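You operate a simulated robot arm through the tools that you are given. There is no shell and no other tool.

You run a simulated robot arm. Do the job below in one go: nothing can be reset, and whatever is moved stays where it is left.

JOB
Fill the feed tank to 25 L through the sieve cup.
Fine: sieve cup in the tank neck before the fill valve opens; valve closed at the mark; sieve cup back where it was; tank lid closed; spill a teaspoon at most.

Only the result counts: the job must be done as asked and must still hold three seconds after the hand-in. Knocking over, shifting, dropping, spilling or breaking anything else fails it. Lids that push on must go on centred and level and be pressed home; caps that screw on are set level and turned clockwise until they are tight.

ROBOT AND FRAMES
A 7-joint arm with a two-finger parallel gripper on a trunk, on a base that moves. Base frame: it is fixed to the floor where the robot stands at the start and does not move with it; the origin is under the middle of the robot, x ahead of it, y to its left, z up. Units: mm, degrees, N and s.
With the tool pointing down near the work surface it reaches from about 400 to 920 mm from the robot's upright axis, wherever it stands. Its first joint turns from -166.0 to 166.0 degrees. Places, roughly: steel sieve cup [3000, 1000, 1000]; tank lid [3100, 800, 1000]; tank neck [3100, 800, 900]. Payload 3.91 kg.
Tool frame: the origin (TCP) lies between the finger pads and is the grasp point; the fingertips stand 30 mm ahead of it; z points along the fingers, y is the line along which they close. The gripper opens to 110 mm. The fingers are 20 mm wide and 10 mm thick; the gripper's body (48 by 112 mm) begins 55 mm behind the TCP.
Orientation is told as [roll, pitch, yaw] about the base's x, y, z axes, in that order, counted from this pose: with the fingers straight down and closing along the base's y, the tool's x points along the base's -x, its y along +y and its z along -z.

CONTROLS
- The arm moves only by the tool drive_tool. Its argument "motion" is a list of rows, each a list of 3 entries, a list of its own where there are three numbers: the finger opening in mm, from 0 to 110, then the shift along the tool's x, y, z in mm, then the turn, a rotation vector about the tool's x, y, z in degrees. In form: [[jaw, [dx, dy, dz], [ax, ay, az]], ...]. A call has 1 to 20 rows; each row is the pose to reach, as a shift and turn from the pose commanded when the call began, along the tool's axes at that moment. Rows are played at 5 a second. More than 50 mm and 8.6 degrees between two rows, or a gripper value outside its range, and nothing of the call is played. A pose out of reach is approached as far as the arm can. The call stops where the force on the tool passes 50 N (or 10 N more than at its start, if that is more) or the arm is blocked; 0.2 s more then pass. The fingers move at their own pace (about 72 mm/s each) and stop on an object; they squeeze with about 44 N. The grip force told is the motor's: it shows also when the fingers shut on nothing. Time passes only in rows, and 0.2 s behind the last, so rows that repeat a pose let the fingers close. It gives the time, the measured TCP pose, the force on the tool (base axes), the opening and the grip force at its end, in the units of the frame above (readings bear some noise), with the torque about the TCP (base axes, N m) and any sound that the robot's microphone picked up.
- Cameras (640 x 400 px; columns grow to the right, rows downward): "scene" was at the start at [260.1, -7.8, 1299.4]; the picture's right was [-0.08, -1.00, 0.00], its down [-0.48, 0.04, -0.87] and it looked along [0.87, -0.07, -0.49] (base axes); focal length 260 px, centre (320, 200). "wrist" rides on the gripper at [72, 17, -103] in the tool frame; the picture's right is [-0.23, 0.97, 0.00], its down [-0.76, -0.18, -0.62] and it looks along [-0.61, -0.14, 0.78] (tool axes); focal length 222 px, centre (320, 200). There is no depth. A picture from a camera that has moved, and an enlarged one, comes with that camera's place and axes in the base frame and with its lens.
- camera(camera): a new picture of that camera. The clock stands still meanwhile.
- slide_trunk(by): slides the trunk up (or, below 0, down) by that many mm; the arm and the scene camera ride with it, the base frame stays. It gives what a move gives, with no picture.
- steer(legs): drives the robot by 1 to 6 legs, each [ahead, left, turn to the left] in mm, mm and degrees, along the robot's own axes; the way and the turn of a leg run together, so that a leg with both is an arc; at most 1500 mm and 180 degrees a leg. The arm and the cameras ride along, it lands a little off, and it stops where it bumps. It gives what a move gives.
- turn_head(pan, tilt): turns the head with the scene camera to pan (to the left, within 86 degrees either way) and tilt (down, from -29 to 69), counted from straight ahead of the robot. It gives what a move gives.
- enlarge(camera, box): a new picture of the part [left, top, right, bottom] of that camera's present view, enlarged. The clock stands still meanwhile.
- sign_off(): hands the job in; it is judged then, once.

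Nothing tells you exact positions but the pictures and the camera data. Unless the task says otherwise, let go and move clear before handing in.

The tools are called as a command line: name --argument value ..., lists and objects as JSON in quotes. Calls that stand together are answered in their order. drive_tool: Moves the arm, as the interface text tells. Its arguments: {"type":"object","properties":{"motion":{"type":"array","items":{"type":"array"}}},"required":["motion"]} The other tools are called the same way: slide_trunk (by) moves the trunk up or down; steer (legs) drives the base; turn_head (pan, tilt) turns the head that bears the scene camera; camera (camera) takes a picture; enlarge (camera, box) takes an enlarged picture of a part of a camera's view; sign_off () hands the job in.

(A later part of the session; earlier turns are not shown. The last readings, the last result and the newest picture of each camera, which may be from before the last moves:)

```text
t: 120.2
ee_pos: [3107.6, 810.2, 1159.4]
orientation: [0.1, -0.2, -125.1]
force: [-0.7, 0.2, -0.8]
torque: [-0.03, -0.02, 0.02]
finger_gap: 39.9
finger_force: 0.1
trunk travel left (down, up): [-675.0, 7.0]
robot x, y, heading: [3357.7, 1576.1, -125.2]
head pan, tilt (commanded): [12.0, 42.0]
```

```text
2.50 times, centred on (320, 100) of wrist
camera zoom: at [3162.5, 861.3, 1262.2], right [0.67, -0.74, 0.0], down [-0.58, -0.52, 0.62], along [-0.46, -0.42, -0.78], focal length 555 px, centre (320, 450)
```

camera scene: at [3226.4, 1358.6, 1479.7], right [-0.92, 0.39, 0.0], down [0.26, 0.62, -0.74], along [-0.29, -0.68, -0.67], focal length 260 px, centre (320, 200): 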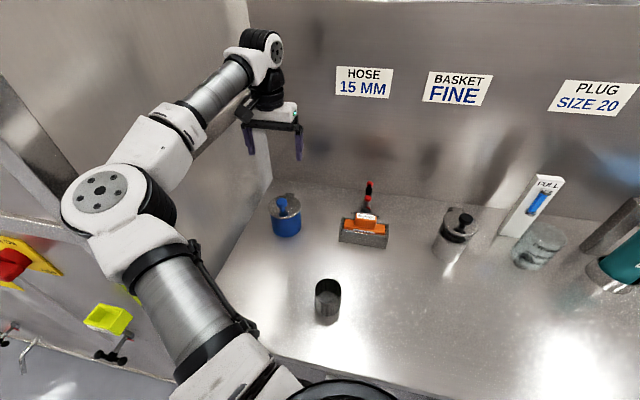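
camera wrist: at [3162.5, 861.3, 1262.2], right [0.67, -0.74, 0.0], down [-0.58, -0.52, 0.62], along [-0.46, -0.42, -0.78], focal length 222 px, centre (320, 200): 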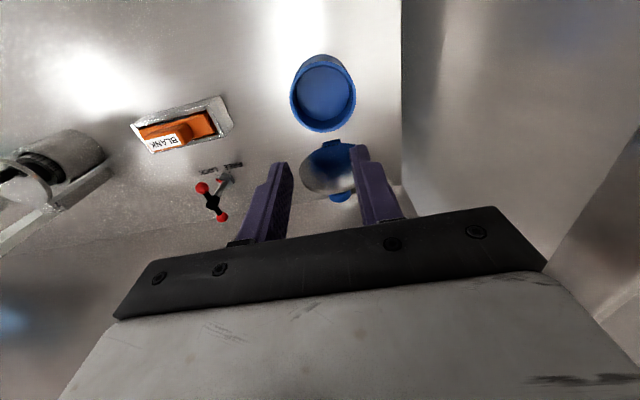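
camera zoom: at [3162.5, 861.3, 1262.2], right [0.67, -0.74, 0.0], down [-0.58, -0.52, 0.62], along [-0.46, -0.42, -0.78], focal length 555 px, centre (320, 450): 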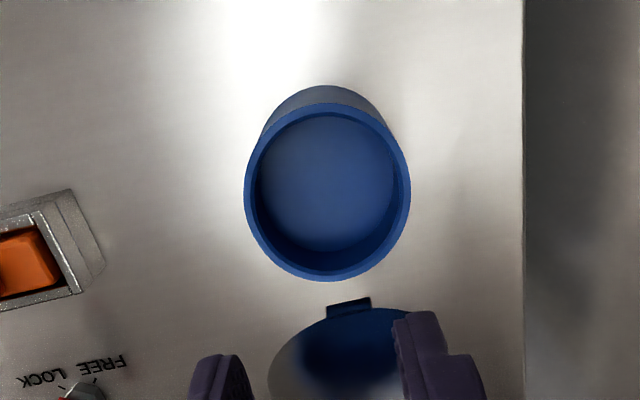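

The lid stays open on its own. The neck's bore is about 80 mm wide with a seat roughly 28 mm deep, centred near (3105, 804); the cup will stand proud enough to be held from outside. I move over the cup and open the fingers.

drive_tool --motion '[[60, [35, -29, 0], [0, 0, 0]], [110, [70, -58, 0], [0, 0, 0]], [110, [106, -87, 0], [0, 0, 0]], [110, [141, -116, 0], [0, 0, 0]], [110, [176, -145, 0], [0, 0, 0]], [110, [212, -174, 0], [0, 0, 0]], [110, [212, -174, 45], [0, 0, 0]], [110, [212, -174, 90], [0, 0, 0]], [110, [212, -174, 140], [0, 0, 0]]]'

camera --camera "wrist"

camera --camera "scene"

```text
t: 122.2
ee_pos: [3087.5, 1083.3, 1017.0]
orientation: [0.1, -0.1, -124.9]
force: [-0.5, -0.5, -0.1]
torque: [0.02, -0.04, -0.02]
finger_gap: 110.2
finger_force: 0.2
trunk travel left (down, up): [-675.0, 7.0]
robot x, y, heading: [3356.2, 1575.5, -125.0]
head pan, tilt (commanded): [12.0, 42.0]
```

```text
taken
camera wrist: at [3142.8, 1134.5, 1120.8], right [0.67, -0.74, 0.0], down [-0.58, -0.52, 0.62], along [-0.46, -0.42, -0.78], focal length 222 px, centre (320, 200)
```

wrist: 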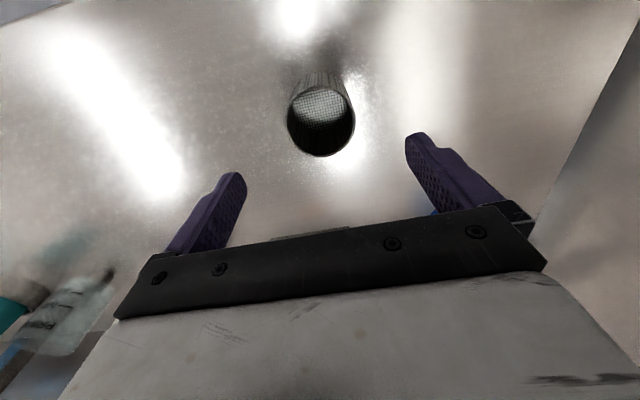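

```text
taken
camera scene: at [3226.4, 1358.6, 1479.7], right [-0.92, 0.39, 0.0], down [0.26, 0.62, -0.74], along [-0.29, -0.68, -0.67], focal length 260 px, centre (320, 200)
```

scene: 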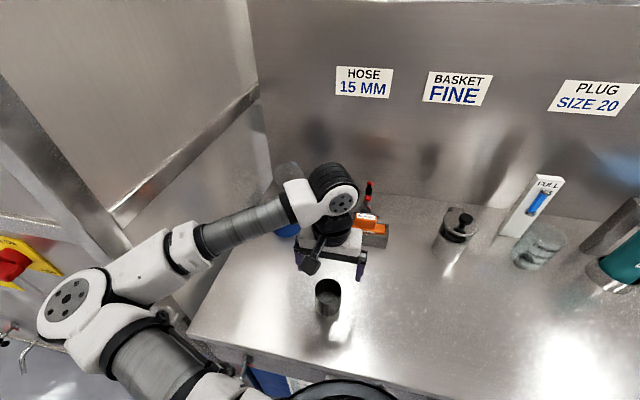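

The cup is almost centred beneath the hand. I enlarge the wrist view to centre exactly.

enlarge --camera "wrist" --box '[270, 60, 370, 170]'

enlarge --camera "scene" --box '[280, 230, 380, 330]'

```text
3.64 times, centred on (320, 115) of wrist
camera zoom: at [3142.8, 1134.5, 1120.8], right [0.67, -0.74, 0.0], down [-0.58, -0.52, 0.62], along [-0.46, -0.42, -0.78], focal length 808 px, centre (320, 509)
```

zoom: 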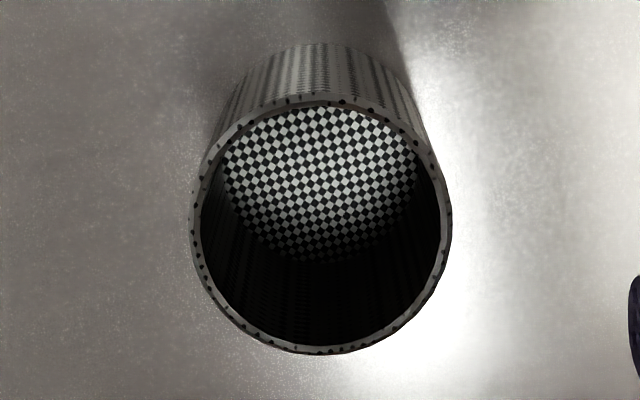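

```text
4.00 times, centred on (330, 280) of scene
camera zoom: at [3226.4, 1358.6, 1479.7], right [-0.92, 0.39, 0.0], down [0.26, 0.62, -0.74], along [-0.29, -0.68, -0.67], focal length 1040 px, centre (280, -120)
```

zoom: 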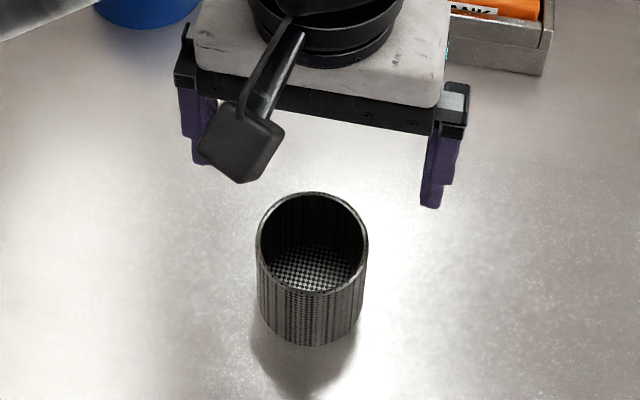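

The cup's centre is at about (3091, 1085), 3 mm from the hand's axis. I correct, lower until the tips are 28 mm below the rim, and grip.

drive_tool --motion '[[110, [3.2, 1.6, 30], [0, 0, 0]], [110, [3.2, 1.6, 60], [0, 0, 0]], [110, [3.2, 1.6, 85], [0, 0, 0]], [110, [3.2, 1.6, 95], [0, 0, 0]]]'

camera --camera "wrist"

enlarge --camera "scene" --box '[280, 230, 380, 330]'

```text
t: 123.2
ee_pos: [3090.6, 1086.0, 922.8]
orientation: [0.1, -0.1, -125.0]
force: [0.2, 0.7, 0.3]
torque: [-0.05, 0.0, 0.02]
finger_gap: 109.9
finger_force: 0.1
trunk travel left (down, up): [-675.0, 7.0]
robot x, y, heading: [3356.4, 1578.0, -125.2]
head pan, tilt (commanded): [12.0, 42.0]
```

```text
taken
camera wrist: at [3145.6, 1136.2, 1025.6], right [0.67, -0.74, 0.0], down [-0.58, -0.52, 0.62], along [-0.46, -0.42, -0.78], focal length 222 px, centre (320, 200)
```

wrist: 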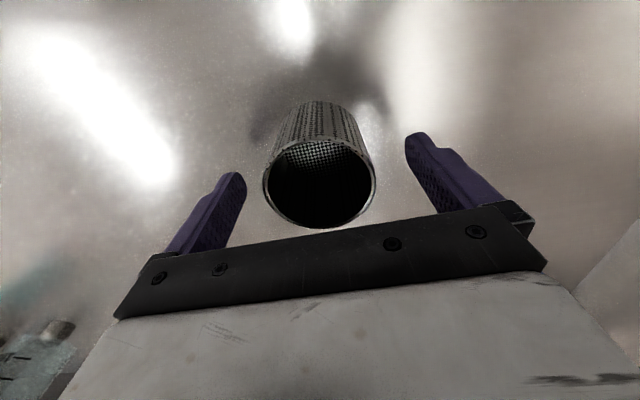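

```text
4.00 times, centred on (330, 280) of scene
camera zoom: at [3226.3, 1359.0, 1479.7], right [-0.92, 0.39, 0.0], down [0.26, 0.62, -0.74], along [-0.29, -0.68, -0.67], focal length 1040 px, centre (280, -120)
```

zoom: 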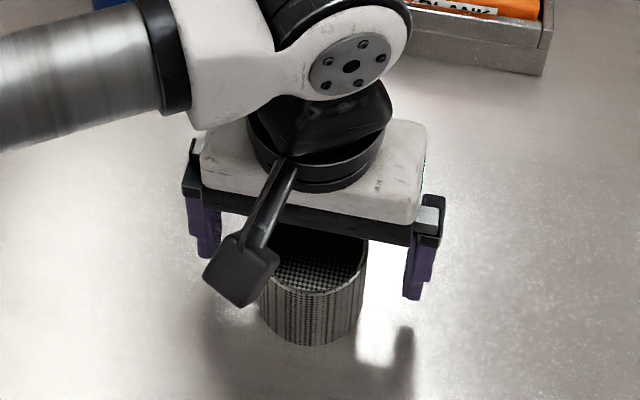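

The cup is centred between the fingers; its home place is TCP (3090.6, 1086.0) with the tool at z 922.8. I close the fingers.

drive_tool --motion '[[80, [0, 0, 0], [0, 0, 0]], [60, [0, 0, 0], [0, 0, 0]], [55, [0, 0, 0], [0, 0, 0]], [55, [0, 0, 0], [0, 0, 0]]]'

camera --camera "wrist"

```text
t: 124.2
ee_pos: [3091.5, 1085.2, 923.7]
orientation: [0.1, 0.0, -125.0]
force: [0.5, 0.5, -0.1]
torque: [0.0, 0.01, -0.02]
finger_gap: 65.1
finger_force: 44.0
trunk travel left (down, up): [-675.0, 7.0]
robot x, y, heading: [3357.3, 1573.9, -124.9]
head pan, tilt (commanded): [12.0, 42.0]
```

```text
taken
camera wrist: at [3145.5, 1136.1, 1025.9], right [0.67, -0.74, 0.0], down [-0.58, -0.52, 0.62], along [-0.46, -0.42, -0.78], focal length 222 px, centre (320, 200)
```

wrist: 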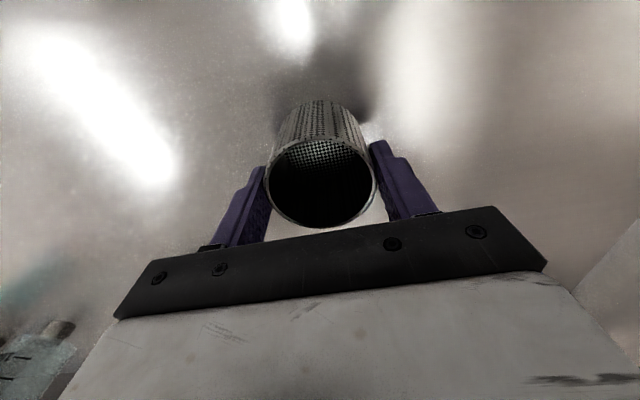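

The cup is held (65 mm wide). I lift it 125 mm and carry it over the neck.

drive_tool --motion '[[55, [0, 0, -25], [0, 0, 0]], [55, [0, 0, -60], [0, 0, 0]], [55, [0, 0, -95], [0, 0, 0]], [55, [0, 0, -125], [0, 0, 0]], [55, [-32, 25, -125], [0, 0, 0]], [55, [-64, 50, -125], [0, 0, 0]], [55, [-96, 75, -125], [0, 0, 0]], [55, [-128, 100, -125], [0, 0, 0]], [55, [-160, 125, -125], [0, 0, 0]], [55, [-192, 150, -125], [0, 0, 0]], [55, [-212, 166, -125], [0, 0, 0]], [55, [-222.4, 173.4, -125], [0, 0, 0]]]'

camera --camera "wrist"

enlarge --camera "scene" --box '[230, 130, 340, 250]'

```text
t: 126.8
ee_pos: [3104.7, 803.0, 1047.6]
orientation: [0.1, -0.1, -125.0]
force: [-1.2, 0.5, -1.2]
torque: [0.01, 0.0, 0.01]
finger_gap: 65.2
finger_force: 43.5
trunk travel left (down, up): [-675.0, 7.0]
robot x, y, heading: [3354.1, 1577.3, -124.8]
head pan, tilt (commanded): [12.0, 42.0]
```

```text
taken
camera wrist: at [3159.4, 853.4, 1150.1], right [0.67, -0.74, 0.0], down [-0.58, -0.52, 0.62], along [-0.46, -0.42, -0.78], focal length 222 px, centre (320, 200)
```

wrist: 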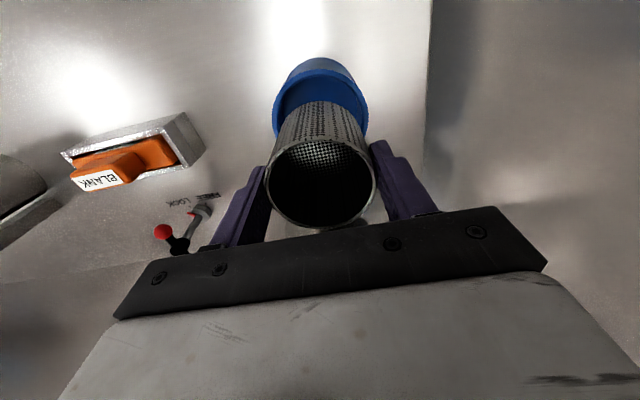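

```text
3.33 times, centred on (285, 190) of scene
camera zoom: at [3226.2, 1358.8, 1479.6], right [-0.92, 0.39, 0.0], down [0.26, 0.62, -0.74], along [-0.29, -0.68, -0.67], focal length 867 px, centre (437, 233)
```

zoom: 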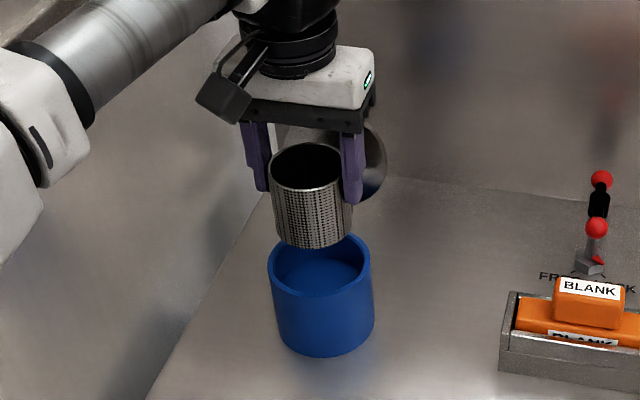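

The cup is centred above the neck in both views. I lower it into the bore, slowly at the end.

drive_tool --motion '[[55, [0, 0, 20], [0, 0, 0]], [55, [0, 0, 35], [0, 0, 0]], [55, [0, 0, 45], [0, 0, 0]], [55, [0, 0, 53], [0, 0, 0]], [55, [0, 0, 60], [0, 0, 0]]]'

enlarge --camera "scene" --box '[230, 130, 340, 250]'

camera --camera "wrist"

```text
t: 128.1
ee_pos: [3105.6, 803.4, 987.3]
orientation: [0.1, -0.2, -124.9]
force: [0.1, 0.2, -0.2]
torque: [0.01, -0.07, 0.0]
finger_gap: 64.7
finger_force: 44.3
trunk travel left (down, up): [-675.0, 7.0]
robot x, y, heading: [3360.0, 1573.8, -125.2]
head pan, tilt (commanded): [12.0, 42.0]
```

```text
3.33 times, centred on (285, 190) of scene
camera zoom: at [3226.3, 1358.8, 1479.6], right [-0.92, 0.39, 0.0], down [0.26, 0.62, -0.74], along [-0.29, -0.68, -0.67], focal length 867 px, centre (437, 233)
```

zoom: 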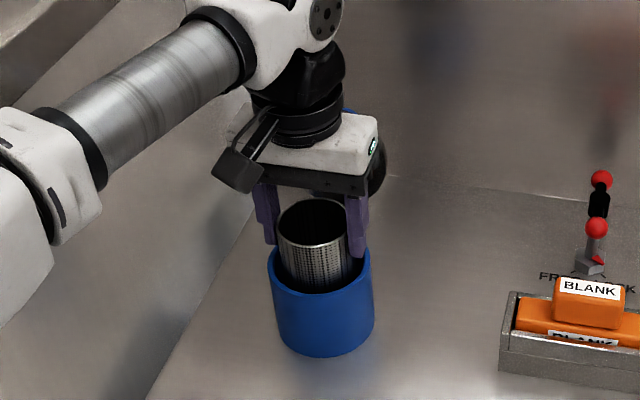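

```text
taken
camera wrist: at [3159.7, 854.1, 1090.4], right [0.67, -0.74, 0.0], down [-0.58, -0.52, 0.62], along [-0.46, -0.42, -0.78], focal length 222 px, centre (320, 200)
```

wrist: 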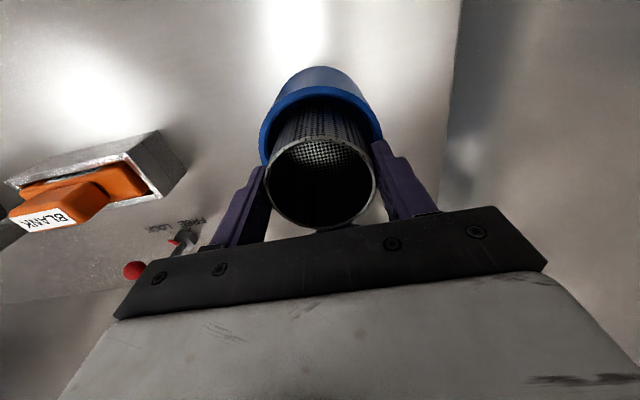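

The cup is about 18 mm into the bore without touching. I lower further in 2 mm steps, watching the vertical force for the seat.

drive_tool --motion '[[55, [0, 0, 3], [0, 0, 0]], [55, [0, 0, 6], [0, 0, 0]], [55, [0, 0, 8], [0, 0, 0]]]'

drive_tool --motion '[[55, [0, 0, 2], [0, 0, 0]]]'

drive_tool --motion '[[55, [0, 0, 1.5], [0, 0, 0]]]'

```text
t: 128.8
ee_pos: [3105.1, 803.1, 980.4]
orientation: [0.1, 0.0, -125.0]
force: [-0.6, -0.9, -0.6]
torque: [0.03, -0.01, 0.01]
finger_gap: 65.0
finger_force: 43.9
trunk travel left (down, up): [-675.0, 7.0]
robot x, y, heading: [3357.9, 1575.3, -124.8]
head pan, tilt (commanded): [12.0, 42.0]
```

```text
t: 129.2
ee_pos: [3104.7, 803.2, 977.8]
orientation: [0.0, 0.0, -125.0]
force: [0.4, 1.0, -0.9]
torque: [-0.02, 0.02, -0.02]
finger_gap: 65.0
finger_force: 43.9
trunk travel left (down, up): [-675.0, 7.0]
robot x, y, heading: [3357.0, 1574.4, -125.1]
head pan, tilt (commanded): [12.0, 42.0]
```

```text
t: 129.7
ee_pos: [3106.3, 804.0, 976.6]
orientation: [0.1, -0.1, -125.0]
force: [0.0, -0.3, -1.3]
torque: [-0.01, 0.0, 0.0]
finger_gap: 65.1
finger_force: 43.2
trunk travel left (down, up): [-675.0, 7.0]
robot x, y, heading: [3353.9, 1572.0, -125.0]
head pan, tilt (commanded): [12.0, 42.0]
```

No contact yet at TCP z 976.6. I go on a few more millimetres.

drive_tool --motion '[[55, [0, 0, 1.5], [0, 0, 0]]]'

drive_tool --motion '[[55, [0, 0, 1.5], [0, 0, 0]]]'

enlarge --camera "scene" --box '[240, 170, 330, 250]'

```text
t: 130.1
ee_pos: [3105.3, 802.8, 975.4]
orientation: [0.1, -0.1, -125.0]
force: [-0.1, -0.3, -1.1]
torque: [-0.02, -0.02, 0.01]
finger_gap: 64.9
finger_force: 43.9
trunk travel left (down, up): [-675.0, 7.0]
robot x, y, heading: [3356.1, 1576.7, -124.9]
head pan, tilt (commanded): [12.0, 42.0]
```

```text
t: 130.4
ee_pos: [3106.0, 803.7, 973.9]
orientation: [0.0, -0.1, -125.0]
force: [0.2, -0.4, -0.6]
torque: [0.0, 0.0, 0.0]
finger_gap: 64.9
finger_force: 43.4
trunk travel left (down, up): [-675.0, 7.0]
robot x, y, heading: [3355.6, 1574.2, -124.8]
head pan, tilt (commanded): [12.0, 42.0]
```

```text
5.00 times, centred on (285, 210) of scene
camera zoom: at [3226.3, 1358.9, 1479.6], right [-0.92, 0.39, 0.0], down [0.26, 0.62, -0.74], along [-0.29, -0.68, -0.67], focal length 1300 px, centre (495, 150)
```

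zoom: 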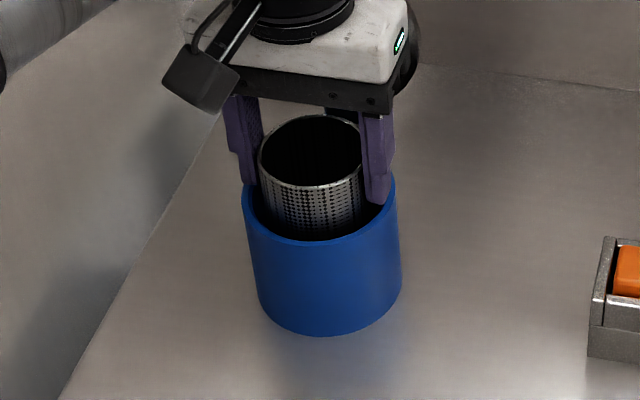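

The fingertips are just above the rim now, and the seat must be only a few millimetres lower. I lower 1.5 mm more and open the fingers so the cup settles.

drive_tool --motion '[[55, [0, 0, 1.5], [0, 0, 0]], [60, [0, 0, 1.5], [0, 0, 0]], [64, [0, 0, 1.5], [0, 0, 0]], [67, [0, 0, 1.5], [0, 0, 0]], [72, [0, 0, 1.5], [0, 0, 0]], [80, [0, 0, 1.5], [0, 0, 0]]]'

enlarge --camera "scene" --box '[240, 170, 330, 250]'

camera --camera "wrist"

```text
t: 131.8
ee_pos: [3105.6, 803.4, 972.4]
orientation: [0.0, -0.2, -125.0]
force: [-0.2, -0.5, 0.0]
torque: [0.02, 0.03, 0.0]
finger_gap: 79.9
finger_force: 0.0
trunk travel left (down, up): [-675.0, 7.0]
robot x, y, heading: [3360.2, 1576.1, -125.0]
head pan, tilt (commanded): [12.0, 42.0]
```

```text
5.00 times, centred on (285, 210) of scene
camera zoom: at [3226.3, 1359.0, 1479.7], right [-0.92, 0.39, 0.0], down [0.26, 0.62, -0.74], along [-0.29, -0.68, -0.67], focal length 1300 px, centre (495, 150)
```

zoom: 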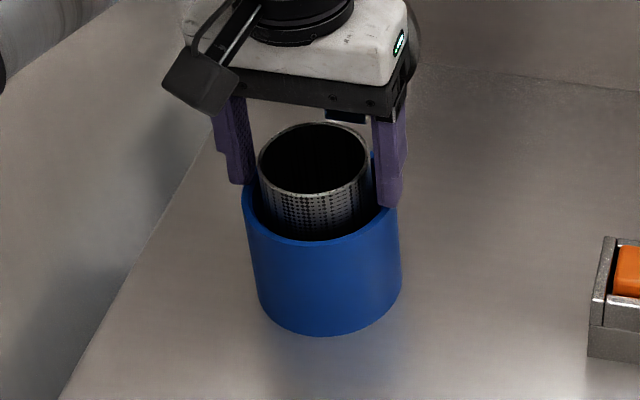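

```text
taken
camera wrist: at [3160.0, 854.2, 1075.4], right [0.67, -0.74, 0.0], down [-0.58, -0.52, 0.62], along [-0.46, -0.42, -0.78], focal length 222 px, centre (320, 200)
```

wrist: 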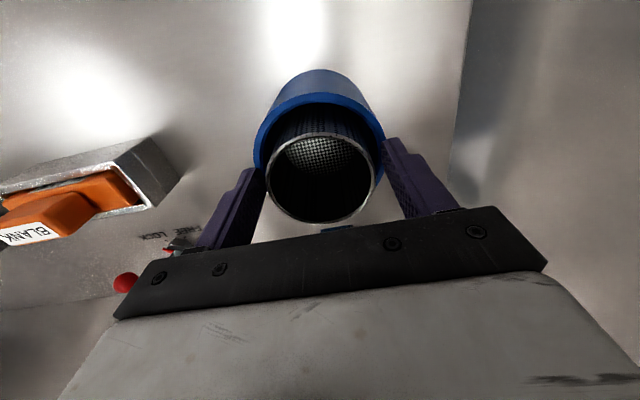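

The cup has settled upright on the seat inside the neck. I raise the hand straight up and check it.

drive_tool --motion '[[90, [0, 0, -15], [0, 0, 0]], [90, [0, 0, -40], [0, 0, 0]], [90, [0, 0, -80], [0, 0, 0]], [90, [0, 0, -125], [0, 0, 0]], [90, [0, 0, -160], [0, 0, 0]]]'

enlarge --camera "scene" --box '[240, 150, 330, 250]'

enlarge --camera "wrist" --box '[240, 20, 400, 180]'

```text
t: 133.1
ee_pos: [3104.9, 802.8, 1133.8]
orientation: [0.0, 0.0, -125.0]
force: [0.6, -0.7, 0.4]
torque: [-0.01, -0.03, -0.01]
finger_gap: 90.2
finger_force: 0.0
trunk travel left (down, up): [-675.0, 7.0]
robot x, y, heading: [3357.9, 1575.1, -125.0]
head pan, tilt (commanded): [12.0, 42.0]
```

```text
4.00 times, centred on (285, 200) of scene
camera zoom: at [3226.3, 1359.4, 1479.7], right [-0.92, 0.39, 0.0], down [0.26, 0.62, -0.74], along [-0.29, -0.68, -0.67], focal length 1040 px, centre (460, 200)
```

zoom: 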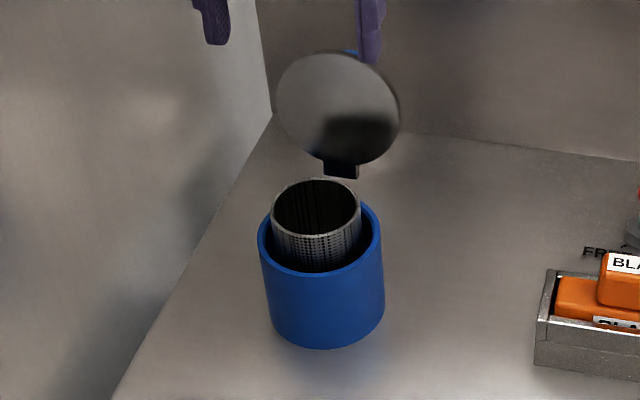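

```text
2.50 times, centred on (320, 100) of wrist
camera zoom: at [3159.7, 853.7, 1235.7], right [0.67, -0.74, 0.0], down [-0.58, -0.52, 0.62], along [-0.46, -0.42, -0.78], focal length 555 px, centre (320, 450)
```

zoom: 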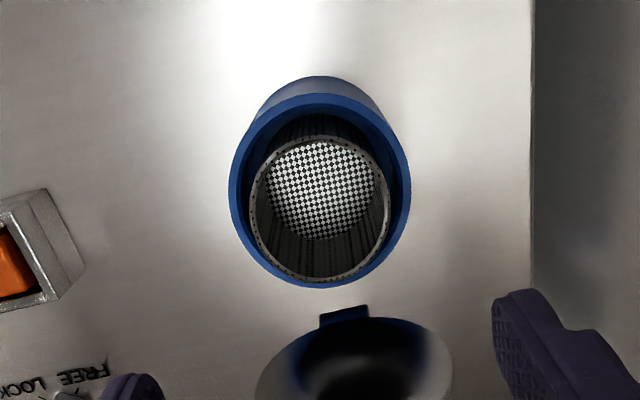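

The sieve cup stands properly in the neck with the lid open behind it. Now for the valve: I draw the hand back, drive the base back about 340 mm and lower the trunk.

drive_tool --motion '[[60, [40, 0, -20], [0, 0, 0]], [40, [80, 0, -40], [0, 0, 0]], [40, [120, 0, -60], [0, 0, 0]], [40, [165, 0, -60], [0, 0, 0]], [40, [210, 0, -60], [0, 0, 0]], [40, [250, -20, -60], [0, 0, 0]]]'

steer --legs '[[-330, 0, 0]]'

turn_head --pan 20 --tilt 38

camera --camera "scene"

```text
t: 134.4
ee_pos: [3231.9, 1021.0, 1192.0]
orientation: [0.1, -0.1, -125.0]
force: [-0.7, 0.0, 0.3]
torque: [0.02, 0.05, -0.02]
finger_gap: 40.0
finger_force: 0.0
trunk travel left (down, up): [-675.0, 7.0]
robot x, y, heading: [3357.6, 1573.7, -125.2]
head pan, tilt (commanded): [12.0, 42.0]
```

```text
t: 136.6
ee_pos: [3422.0, 1291.8, 1190.7]
orientation: [0.1, -0.2, -124.9]
force: [-0.9, 0.3, -1.0]
torque: [0.0, 0.01, 0.01]
finger_gap: 39.9
finger_force: 0.1
trunk travel left (down, up): [-675.0, 7.0]
robot x, y, heading: [3547.3, 1846.6, -125.0]
head pan, tilt (commanded): [12.0, 42.0]
```

```text
t: 137.3
ee_pos: [3421.5, 1291.7, 1190.2]
orientation: [0.1, 0.0, -124.9]
force: [0.5, 0.4, 0.2]
torque: [0.0, -0.02, -0.04]
finger_gap: 40.0
finger_force: 0.1
trunk travel left (down, up): [-675.0, 7.0]
robot x, y, heading: [3546.2, 1845.9, -125.0]
head pan, tilt (commanded): [20.0, 38.0]
```

```text
taken
camera scene: at [3426.2, 1622.9, 1485.5], right [-0.97, 0.26, 0.0], down [0.16, 0.59, -0.79], along [-0.2, -0.76, -0.62], focal length 260 px, centre (320, 200)
```

scene: 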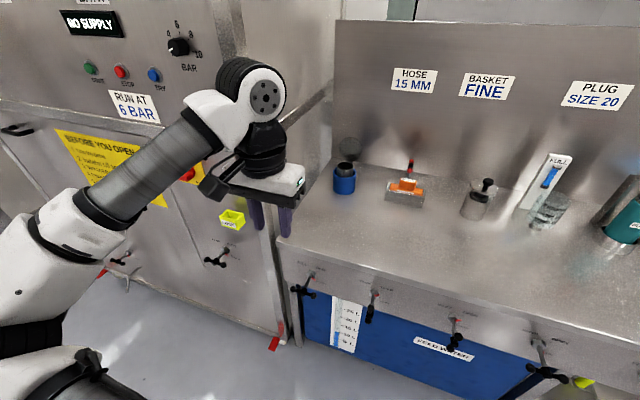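

From here FILL, the level strip and the cup in the neck are all in view. I lower the trunk 320 mm to valve height.

slide_trunk --by -320

camera --camera "scene"

enlarge --camera "scene" --box '[270, 180, 430, 300]'

```text
t: 140.5
ee_pos: [3421.8, 1291.1, 870.5]
orientation: [0.0, -0.2, -124.8]
force: [-0.9, 0.6, 0.3]
torque: [0.01, -0.01, 0.01]
finger_gap: 40.0
finger_force: 0.1
trunk travel left (down, up): [-355.0, 327.0]
robot x, y, heading: [3544.8, 1843.1, -124.9]
head pan, tilt (commanded): [20.0, 38.0]
```

```text
taken
camera scene: at [3426.3, 1623.0, 1165.6], right [-0.97, 0.26, 0.0], down [0.16, 0.59, -0.79], along [-0.2, -0.76, -0.62], focal length 260 px, centre (320, 200)
```

scene: 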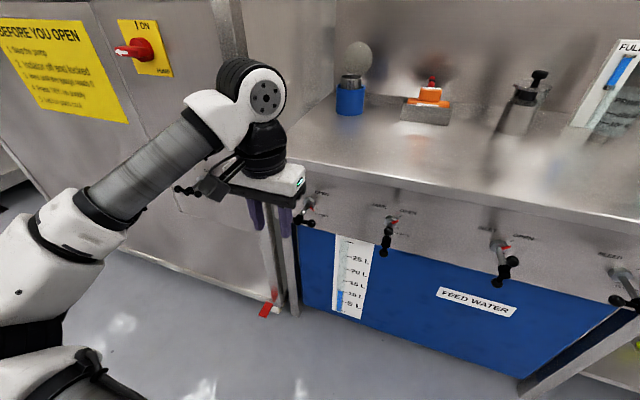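

```text
3.33 times, centred on (350, 240) of scene
camera zoom: at [3426.3, 1623.0, 1165.6], right [-0.97, 0.26, 0.0], down [0.16, 0.59, -0.79], along [-0.2, -0.76, -0.62], focal length 867 px, centre (220, 67)
```

zoom: 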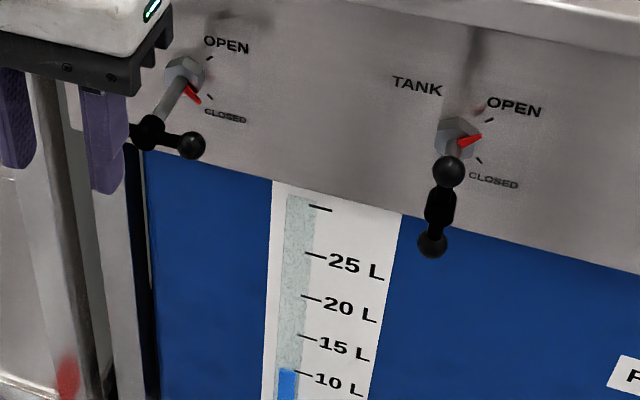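

The view of the level strip is free from here, and FILL's T-handle centre is at about (3352, 1137, 720), bar horizontal. I pitch the tool up to point horizontally at the panel.

drive_tool --motion '[[60, [0, 0, 0], [0, -7.5, 0]], [80, [0, 0, 0], [0, -15, 0]], [110, [0, 0, 0], [0, -22.5, 0]], [110, [0, 0, 0], [0, -30, 0]], [110, [0, 0, 0], [0, -37.5, 0]], [110, [0, 0, 0], [0, -45, 0]], [110, [0, 0, 0], [0, -52.5, 0]], [110, [0, 0, 0], [0, -60, 0]], [110, [0, 0, 0], [0, -67.5, 0]], [110, [0, 0, 0], [0, -75, 0]], [110, [0, 0, 0], [0, -82.5, 0]], [110, [0, 0, 0], [0, -90, 0]]]'

camera --camera "scene"

camera --camera "wrist"

```text
t: 143.1
ee_pos: [3327.8, 1259.8, 873.2]
orientation: [-96.7, -88.6, -45.2]
force: [0.5, 0.6, -0.6]
torque: [-0.01, 0.03, -0.07]
finger_gap: 110.2
finger_force: 0.1
out of reach, approached as far as the arm can: row 9, 10, 11, 12
trunk travel left (down, up): [-355.0, 327.0]
robot x, y, heading: [3549.2, 1845.0, -125.0]
head pan, tilt (commanded): [20.0, 38.0]
stopped in row 12: the arm was blocked; the commanded pose is now the measured one
```

```text
taken
camera scene: at [3425.1, 1616.6, 1163.5], right [-0.97, 0.26, 0.0], down [0.16, 0.6, -0.78], along [-0.2, -0.76, -0.62], focal length 260 px, centre (320, 200)
```

scene: 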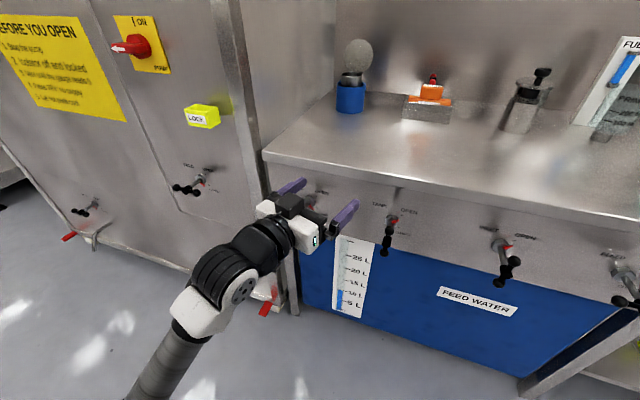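

```text
taken
camera wrist: at [3418.9, 1313.0, 798.9], right [0.6, -0.77, 0.2], down [0.39, 0.51, 0.76], along [-0.69, -0.38, 0.61], focal length 222 px, centre (320, 200)
```

wrist: 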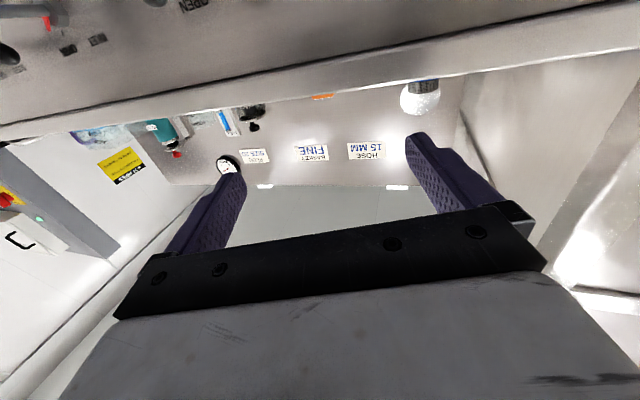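

The tool is now horizontal, but the arm swung through a different elbow posture and was blocked at the end. I hold still and check whether it still touches something.

drive_tool --motion '[[110, [0, 0, 0], [0, 0, 0]], [110, [0, 0, 0], [0, 0, 0]]]'

turn_head --pan 35 --tilt 45

camera --camera "scene"

```text
t: 143.7
ee_pos: [3327.7, 1260.0, 873.0]
orientation: [-91.8, -88.7, -50.0]
force: [0.3, 0.1, 0.3]
torque: [0.02, 0.02, 0.0]
finger_gap: 110.0
finger_force: 0.1
trunk travel left (down, up): [-355.0, 327.0]
robot x, y, heading: [3547.1, 1842.5, -125.2]
head pan, tilt (commanded): [20.0, 38.0]
```

```text
t: 144.5
ee_pos: [3328.3, 1260.7, 873.4]
orientation: [-90.5, -88.7, -51.5]
force: [0.4, 0.1, 0.6]
torque: [0.02, -0.01, 0.01]
finger_gap: 109.9
finger_force: 0.0
trunk travel left (down, up): [-355.0, 327.0]
robot x, y, heading: [3547.0, 1846.9, -125.0]
head pan, tilt (commanded): [35.0, 45.0]
```

```text
taken
camera scene: at [3447.0, 1618.8, 1153.6], right [-1.0, 0.0, 0.0], down [0.0, 0.71, -0.7], along [0.0, -0.7, -0.71], focal length 260 px, centre (320, 200)
```

scene: 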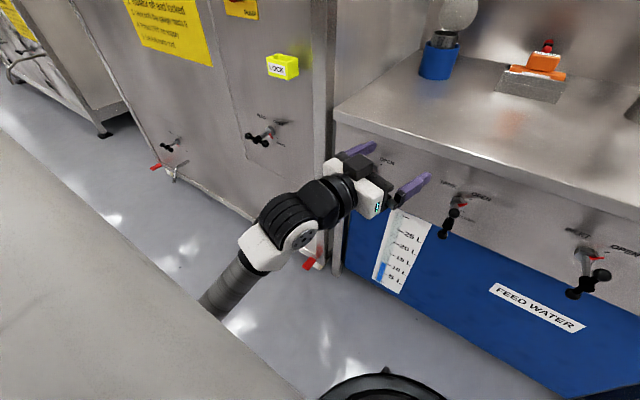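

The arm is folded too tightly here because the base is too close for a horizontal tool. I look to my left for the elbow before backing away.

turn_head --pan 60 --tilt 40

camera --camera "scene"

turn_head --pan 20 --tilt 55

camera --camera "scene"

```text
t: 145.4
ee_pos: [3328.9, 1260.7, 872.0]
orientation: [-88.7, -88.9, -53.3]
force: [-0.6, 0.0, -0.7]
torque: [0.01, 0.02, 0.01]
finger_gap: 109.8
finger_force: 0.1
trunk travel left (down, up): [-355.0, 327.0]
robot x, y, heading: [3546.2, 1847.0, -124.8]
head pan, tilt (commanded): [60.0, 40.0]
```

```text
taken
camera scene: at [3482.8, 1623.1, 1160.9], right [-0.91, -0.42, 0.0], down [-0.27, 0.59, -0.76], along [0.32, -0.69, -0.65], focal length 260 px, centre (320, 200)
```

scene: 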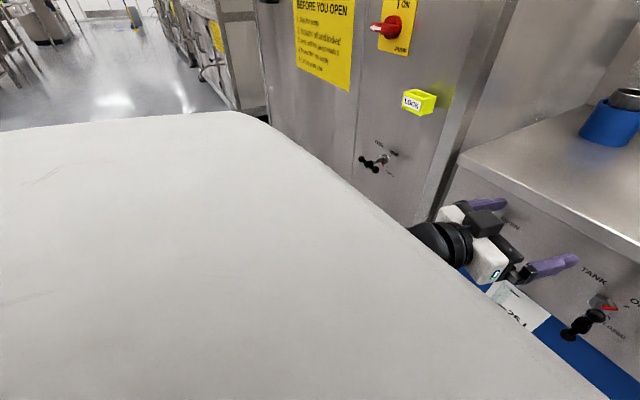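

```text
t: 146.5
ee_pos: [3327.7, 1260.8, 871.3]
orientation: [-86.5, -88.9, -55.4]
force: [0.0, 0.0, -0.9]
torque: [0.0, 0.02, 0.0]
finger_gap: 109.8
finger_force: 0.0
trunk travel left (down, up): [-355.0, 327.0]
robot x, y, heading: [3545.8, 1848.7, -125.1]
head pan, tilt (commanded): [20.0, 55.0]
```

```text
taken
camera scene: at [3428.3, 1630.8, 1140.3], right [-0.97, 0.26, 0.0], down [0.21, 0.8, -0.57], along [-0.15, -0.55, -0.82], focal length 260 px, centre (320, 200)
```

scene: 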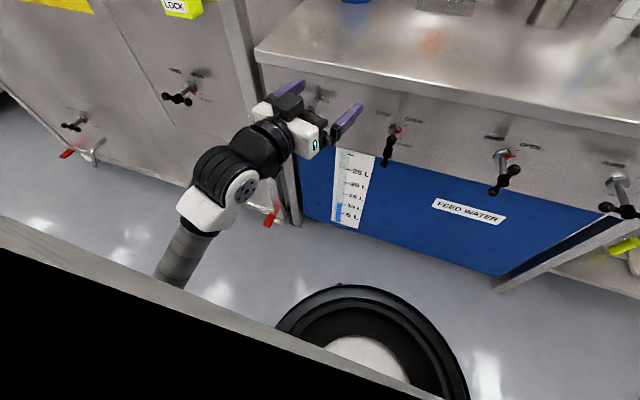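

The forearm now dips low on my left, probably with the elbow against my own base. I undo part of the turn while raising the hand.

drive_tool --motion '[[110, [-15, 0, 0], [0, 7, 0]], [110, [-30, 0, 0], [0, 14, 0]], [110, [-45, 0, 0], [0, 21, 0]], [110, [-60, 0, 0], [0, 28, 0]], [110, [-75, 0, 0], [0, 35, 0]], [110, [-90, 0, 0], [0, 42, 0]], [110, [-105, 0, 0], [0, 49, 0]], [110, [-120, 0, 0], [0, 56, 0]]]'

turn_head --pan 20 --tilt 38

camera --camera "scene"

```text
t: 148.3
ee_pos: [3333.8, 1263.7, 997.0]
orientation: [-1.0, -34.1, -140.9]
force: [0.5, -0.8, 0.5]
torque: [-0.01, -0.03, -0.01]
finger_gap: 110.0
finger_force: 0.0
trunk travel left (down, up): [-355.0, 327.0]
robot x, y, heading: [3547.4, 1845.6, -125.0]
head pan, tilt (commanded): [20.0, 55.0]
```

```text
t: 149.1
ee_pos: [3333.7, 1263.3, 997.5]
orientation: [-1.1, -34.2, -141.0]
force: [0.0, -0.8, 0.1]
torque: [-0.04, -0.04, 0.01]
finger_gap: 109.9
finger_force: 0.1
trunk travel left (down, up): [-355.0, 327.0]
robot x, y, heading: [3547.3, 1842.2, -124.9]
head pan, tilt (commanded): [20.0, 38.0]
```

```text
taken
camera scene: at [3426.1, 1622.8, 1165.5], right [-0.97, 0.26, 0.0], down [0.16, 0.6, -0.79], along [-0.2, -0.76, -0.62], focal length 260 px, centre (320, 200)
```

scene: 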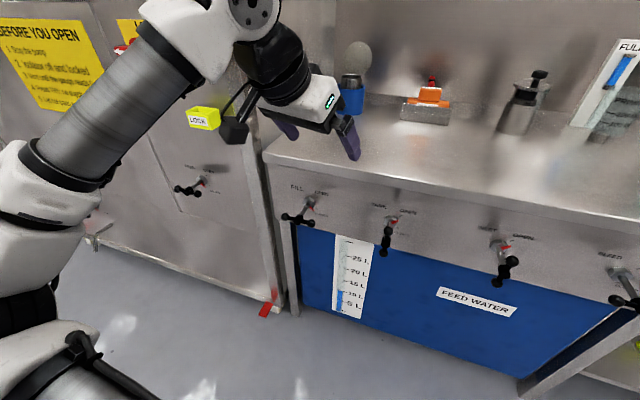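

The arm is back in its normal elbow-up posture and the robot stands level again. I back the base off another 285 mm so the arm can point horizontally while stretched out.

steer --legs '[[-285, 0, 0]]'

camera --camera "scene"

```text
t: 151.1
ee_pos: [3497.0, 1498.0, 996.1]
orientation: [-1.0, -34.3, -141.1]
force: [0.3, 0.4, 0.3]
torque: [0.0, 0.04, -0.01]
finger_gap: 109.9
finger_force: 0.0
trunk travel left (down, up): [-355.0, 327.0]
robot x, y, heading: [3712.3, 2081.7, -125.5]
head pan, tilt (commanded): [20.0, 38.0]
```

```text
taken
camera scene: at [3590.6, 1858.2, 1165.6], right [-0.97, 0.26, 0.0], down [0.16, 0.59, -0.79], along [-0.21, -0.76, -0.62], focal length 260 px, centre (320, 200)
```

scene: 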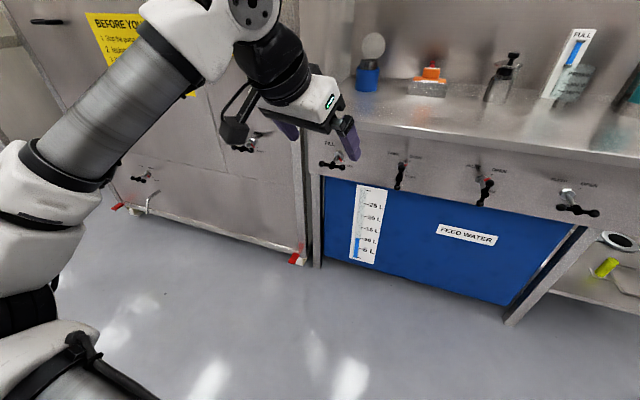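

The FILL handle is now about 980 mm ahead and 250 mm left of me. I move the hand to a point 130 mm in front of it while turning the tool horizontal and square to the panel, in two halves.

drive_tool --motion '[[110, [-2.2, 15.3, 34.9], [-1.5, -5.5, -0.8]], [110, [-4.3, 30.7, 69.7], [-2.9, -11.1, -1.6]], [110, [-6.5, 46, 104.6], [-4.4, -16.6, -2.3]], [110, [-8.6, 61.4, 139.5], [-5.9, -22.1, -3.1]], [110, [-10.8, 76.7, 174.4], [-7.4, -27.7, -3.9]]]'

camera --camera "scene"

```text
t: 152.3
ee_pos: [3460.2, 1373.6, 857.7]
orientation: [2.8, -62.1, -136.1]
force: [0.0, 0.1, 0.5]
torque: [0.04, -0.01, -0.01]
finger_gap: 110.2
finger_force: 0.1
trunk travel left (down, up): [-355.0, 327.0]
robot x, y, heading: [3709.7, 2082.0, -125.3]
head pan, tilt (commanded): [20.0, 38.0]
```

```text
taken
camera scene: at [3590.6, 1858.2, 1165.7], right [-0.97, 0.26, 0.0], down [0.16, 0.59, -0.79], along [-0.21, -0.76, -0.62], focal length 260 px, centre (320, 200)
```

scene: 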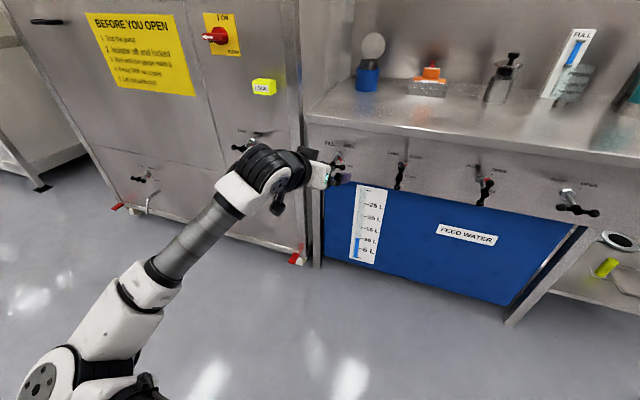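

The arm is extending nicely in this posture. I play the second half to reach the point in front of the FILL handle.

drive_tool --motion '[[110, [13.7, 12.5, 33.6], [-1.5, -5.5, -0.8]], [110, [27.4, 24.9, 67.2], [-2.9, -11, -1.6]], [110, [41.1, 37.4, 100.9], [-4.4, -16.6, -2.3]], [110, [54.8, 49.8, 134.5], [-5.8, -22.1, -3.1]], [110, [68.5, 62.3, 168.1], [-7.3, -27.6, -3.9]]]'

camera --camera "scene"

camera --camera "wrist"

```text
t: 153.5
ee_pos: [3425.2, 1244.4, 721.4]
orientation: [-73.1, -89.2, -52.6]
force: [-0.6, 0.0, -0.2]
torque: [-0.03, -0.03, -0.03]
finger_gap: 110.3
finger_force: 0.1
trunk travel left (down, up): [-355.0, 327.0]
robot x, y, heading: [3714.7, 2078.8, -125.3]
head pan, tilt (commanded): [20.0, 38.0]
```

```text
taken
camera scene: at [3590.6, 1858.2, 1165.7], right [-0.97, 0.26, 0.0], down [0.16, 0.59, -0.79], along [-0.21, -0.76, -0.62], focal length 260 px, centre (320, 200)
```

scene: 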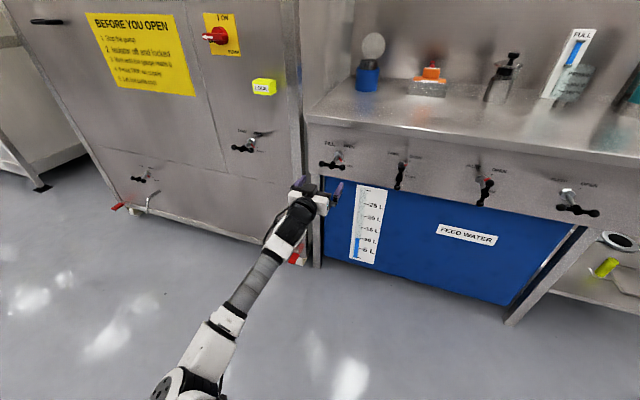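

```text
taken
camera wrist: at [3497.4, 1320.2, 648.2], right [0.79, -0.57, 0.21], down [0.23, 0.6, 0.77], along [-0.57, -0.56, 0.61], focal length 222 px, centre (320, 200)
```

wrist: 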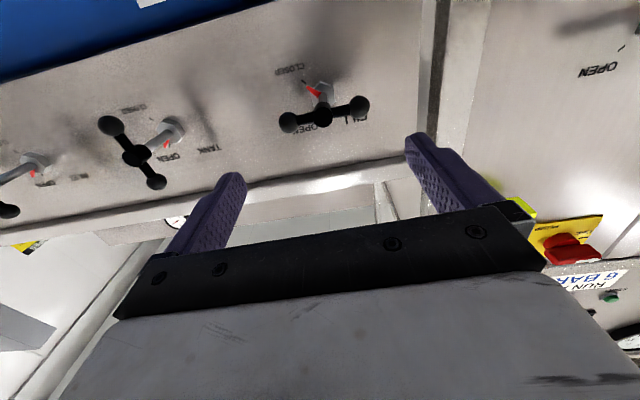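

The hand is square in front of FILL's T-handle, about 129 mm away, and the level strip is in clear view. I'll grip the handle's middle from above and below for a positive hold, so I first roll the tool 90° clockwise here.

drive_tool --motion '[[90, [0, 1, 0], [0, 0, 7.5]], [70, [0, 2, 0], [0, 0, 15]], [60, [1, 3, 0], [-1, 0, 22.5]], [60, [1, 3.5, 0], [-1, 0, 30]], [60, [1, 3.5, 0], [-1, 0, 37.5]], [60, [1, 3.5, 0], [-1, 0, 45]], [60, [1, 3.5, 0], [-1, 0, 52.5]], [60, [1, 3.5, 0], [-1, 0, 60]], [60, [1, 3.5, 0], [-1, 0, 67.5]], [60, [1, 3.5, 0], [-1, 0, 75]], [60, [1, 3.5, 0], [-1, 0, 82.5]], [60, [1, 3.5, 0], [-1, 0, 90]]]'

camera --camera "scene"

camera --camera "wrist"

```text
t: 156.1
ee_pos: [3412.5, 1225.1, 871.5]
orientation: [82.0, -5.3, 146.3]
force: [0.4, -0.5, 0.4]
torque: [-0.03, 0.02, -0.01]
finger_gap: 60.1
finger_force: 0.1
out of reach, approached as far as the arm can: row 5, 6, 7, 8, 9, 10, 11, 12
trunk travel left (down, up): [-355.0, 327.0]
robot x, y, heading: [3711.1, 2078.2, -125.5]
head pan, tilt (commanded): [20.0, 38.0]
```

```text
taken
camera scene: at [3590.6, 1858.0, 1165.5], right [-0.97, 0.26, 0.0], down [0.16, 0.59, -0.79], along [-0.21, -0.76, -0.62], focal length 260 px, centre (320, 200)
```

scene: 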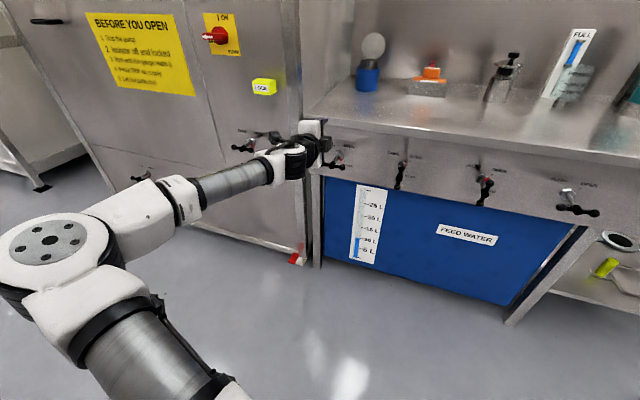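

```text
taken
camera wrist: at [3529.7, 1267.3, 894.8], right [-0.19, -0.04, 0.98], down [-0.28, 0.96, -0.02], along [-0.94, -0.28, -0.19], focal length 222 px, centre (320, 200)
```

wrist: 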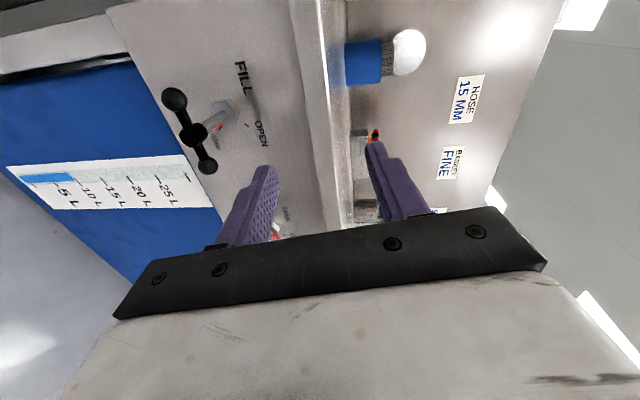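

In that roll the arm can only hold the tool 150 mm higher than the handle, but lowering the trunk cures that. I lower it by 200 mm.

slide_trunk --by -200

camera --camera "scene"

camera --camera "wrist"

```text
t: 158.2
ee_pos: [3412.9, 1225.3, 671.5]
orientation: [82.1, -5.2, 146.2]
force: [0.3, 0.8, -0.3]
torque: [0.0, -0.01, 0.01]
finger_gap: 60.1
finger_force: 0.0
trunk travel left (down, up): [-155.0, 527.0]
robot x, y, heading: [3711.0, 2080.1, -125.5]
head pan, tilt (commanded): [20.0, 38.0]
```

```text
taken
camera scene: at [3590.6, 1858.2, 965.6], right [-0.97, 0.26, 0.0], down [0.16, 0.59, -0.79], along [-0.21, -0.76, -0.62], focal length 260 px, centre (320, 200)
```

scene: 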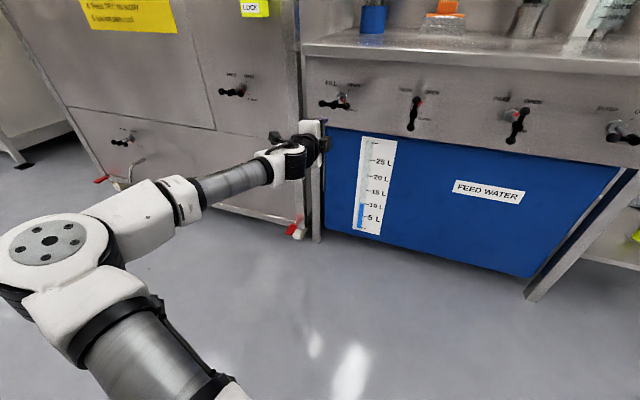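

```text
taken
camera wrist: at [3530.0, 1267.4, 695.0], right [-0.19, -0.04, 0.98], down [-0.28, 0.96, -0.02], along [-0.94, -0.28, -0.19], focal length 222 px, centre (320, 200)
```

wrist: 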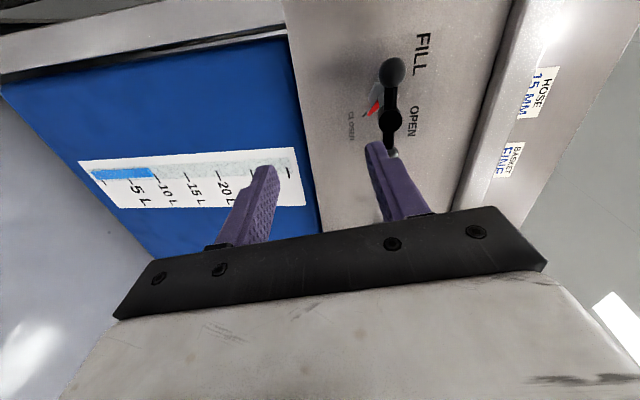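

The wrist camera now sees FILL, its pointer and the level strip. I play one still row to see which pose the arm takes as commanded.

drive_tool --motion '[[60, [0, 0, 0], [0, 0, 0]]]'

```text
t: 158.6
ee_pos: [3413.5, 1225.6, 671.1]
orientation: [82.1, -5.2, 146.3]
force: [-0.2, -0.9, 0.3]
torque: [0.01, -0.02, 0.02]
finger_gap: 60.0
finger_force: 0.1
trunk travel left (down, up): [-155.0, 527.0]
robot x, y, heading: [3710.6, 2082.2, -125.0]
head pan, tilt (commanded): [20.0, 38.0]
```

The commanded pose follows the measured one. I lift the tool 45 mm and square it to the panel, 130 mm in front of the handle.

drive_tool --motion '[[60, [-1, 15, -10], [-2.6, -0.3, 1.8]], [60, [-2.1, 30, -20], [-5.2, -0.6, 3.5]], [60, [-3.2, 45, -29.5], [-7.8, -0.9, 5.2]]]'

camera --camera "wrist"

camera --camera "scene"

```text
t: 159.4
ee_pos: [3419.9, 1238.7, 728.3]
orientation: [86.0, -2.3, 145.5]
force: [0.4, 0.6, 0.5]
torque: [0.02, 0.01, 0.0]
finger_gap: 59.7
finger_force: 0.0
out of reach, approached as far as the arm can: row 1, 2, 3
trunk travel left (down, up): [-155.0, 527.0]
robot x, y, heading: [3710.8, 2081.5, -125.1]
head pan, tilt (commanded): [20.0, 38.0]
```

```text
taken
camera wrist: at [3537.2, 1282.1, 748.6], right [-0.19, 0.05, 0.98], down [-0.27, 0.96, -0.1], along [-0.94, -0.29, -0.17], focal length 222 px, centre (320, 200)
```

wrist: 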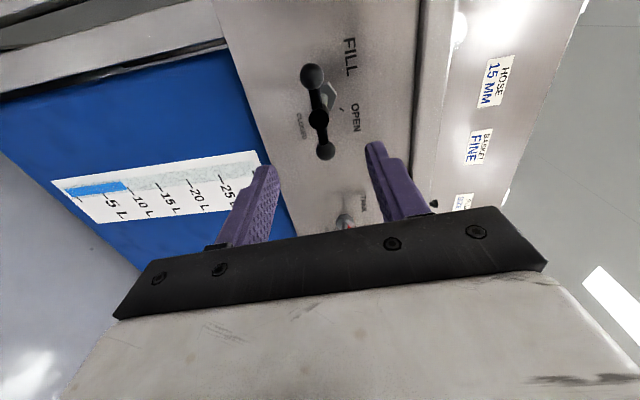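

```text
taken
camera scene: at [3590.6, 1858.2, 965.6], right [-0.97, 0.26, 0.0], down [0.16, 0.59, -0.79], along [-0.21, -0.76, -0.62], focal length 260 px, centre (320, 200)
```

scene: 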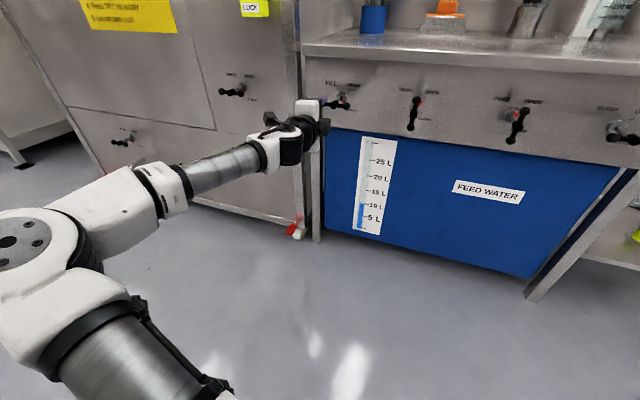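

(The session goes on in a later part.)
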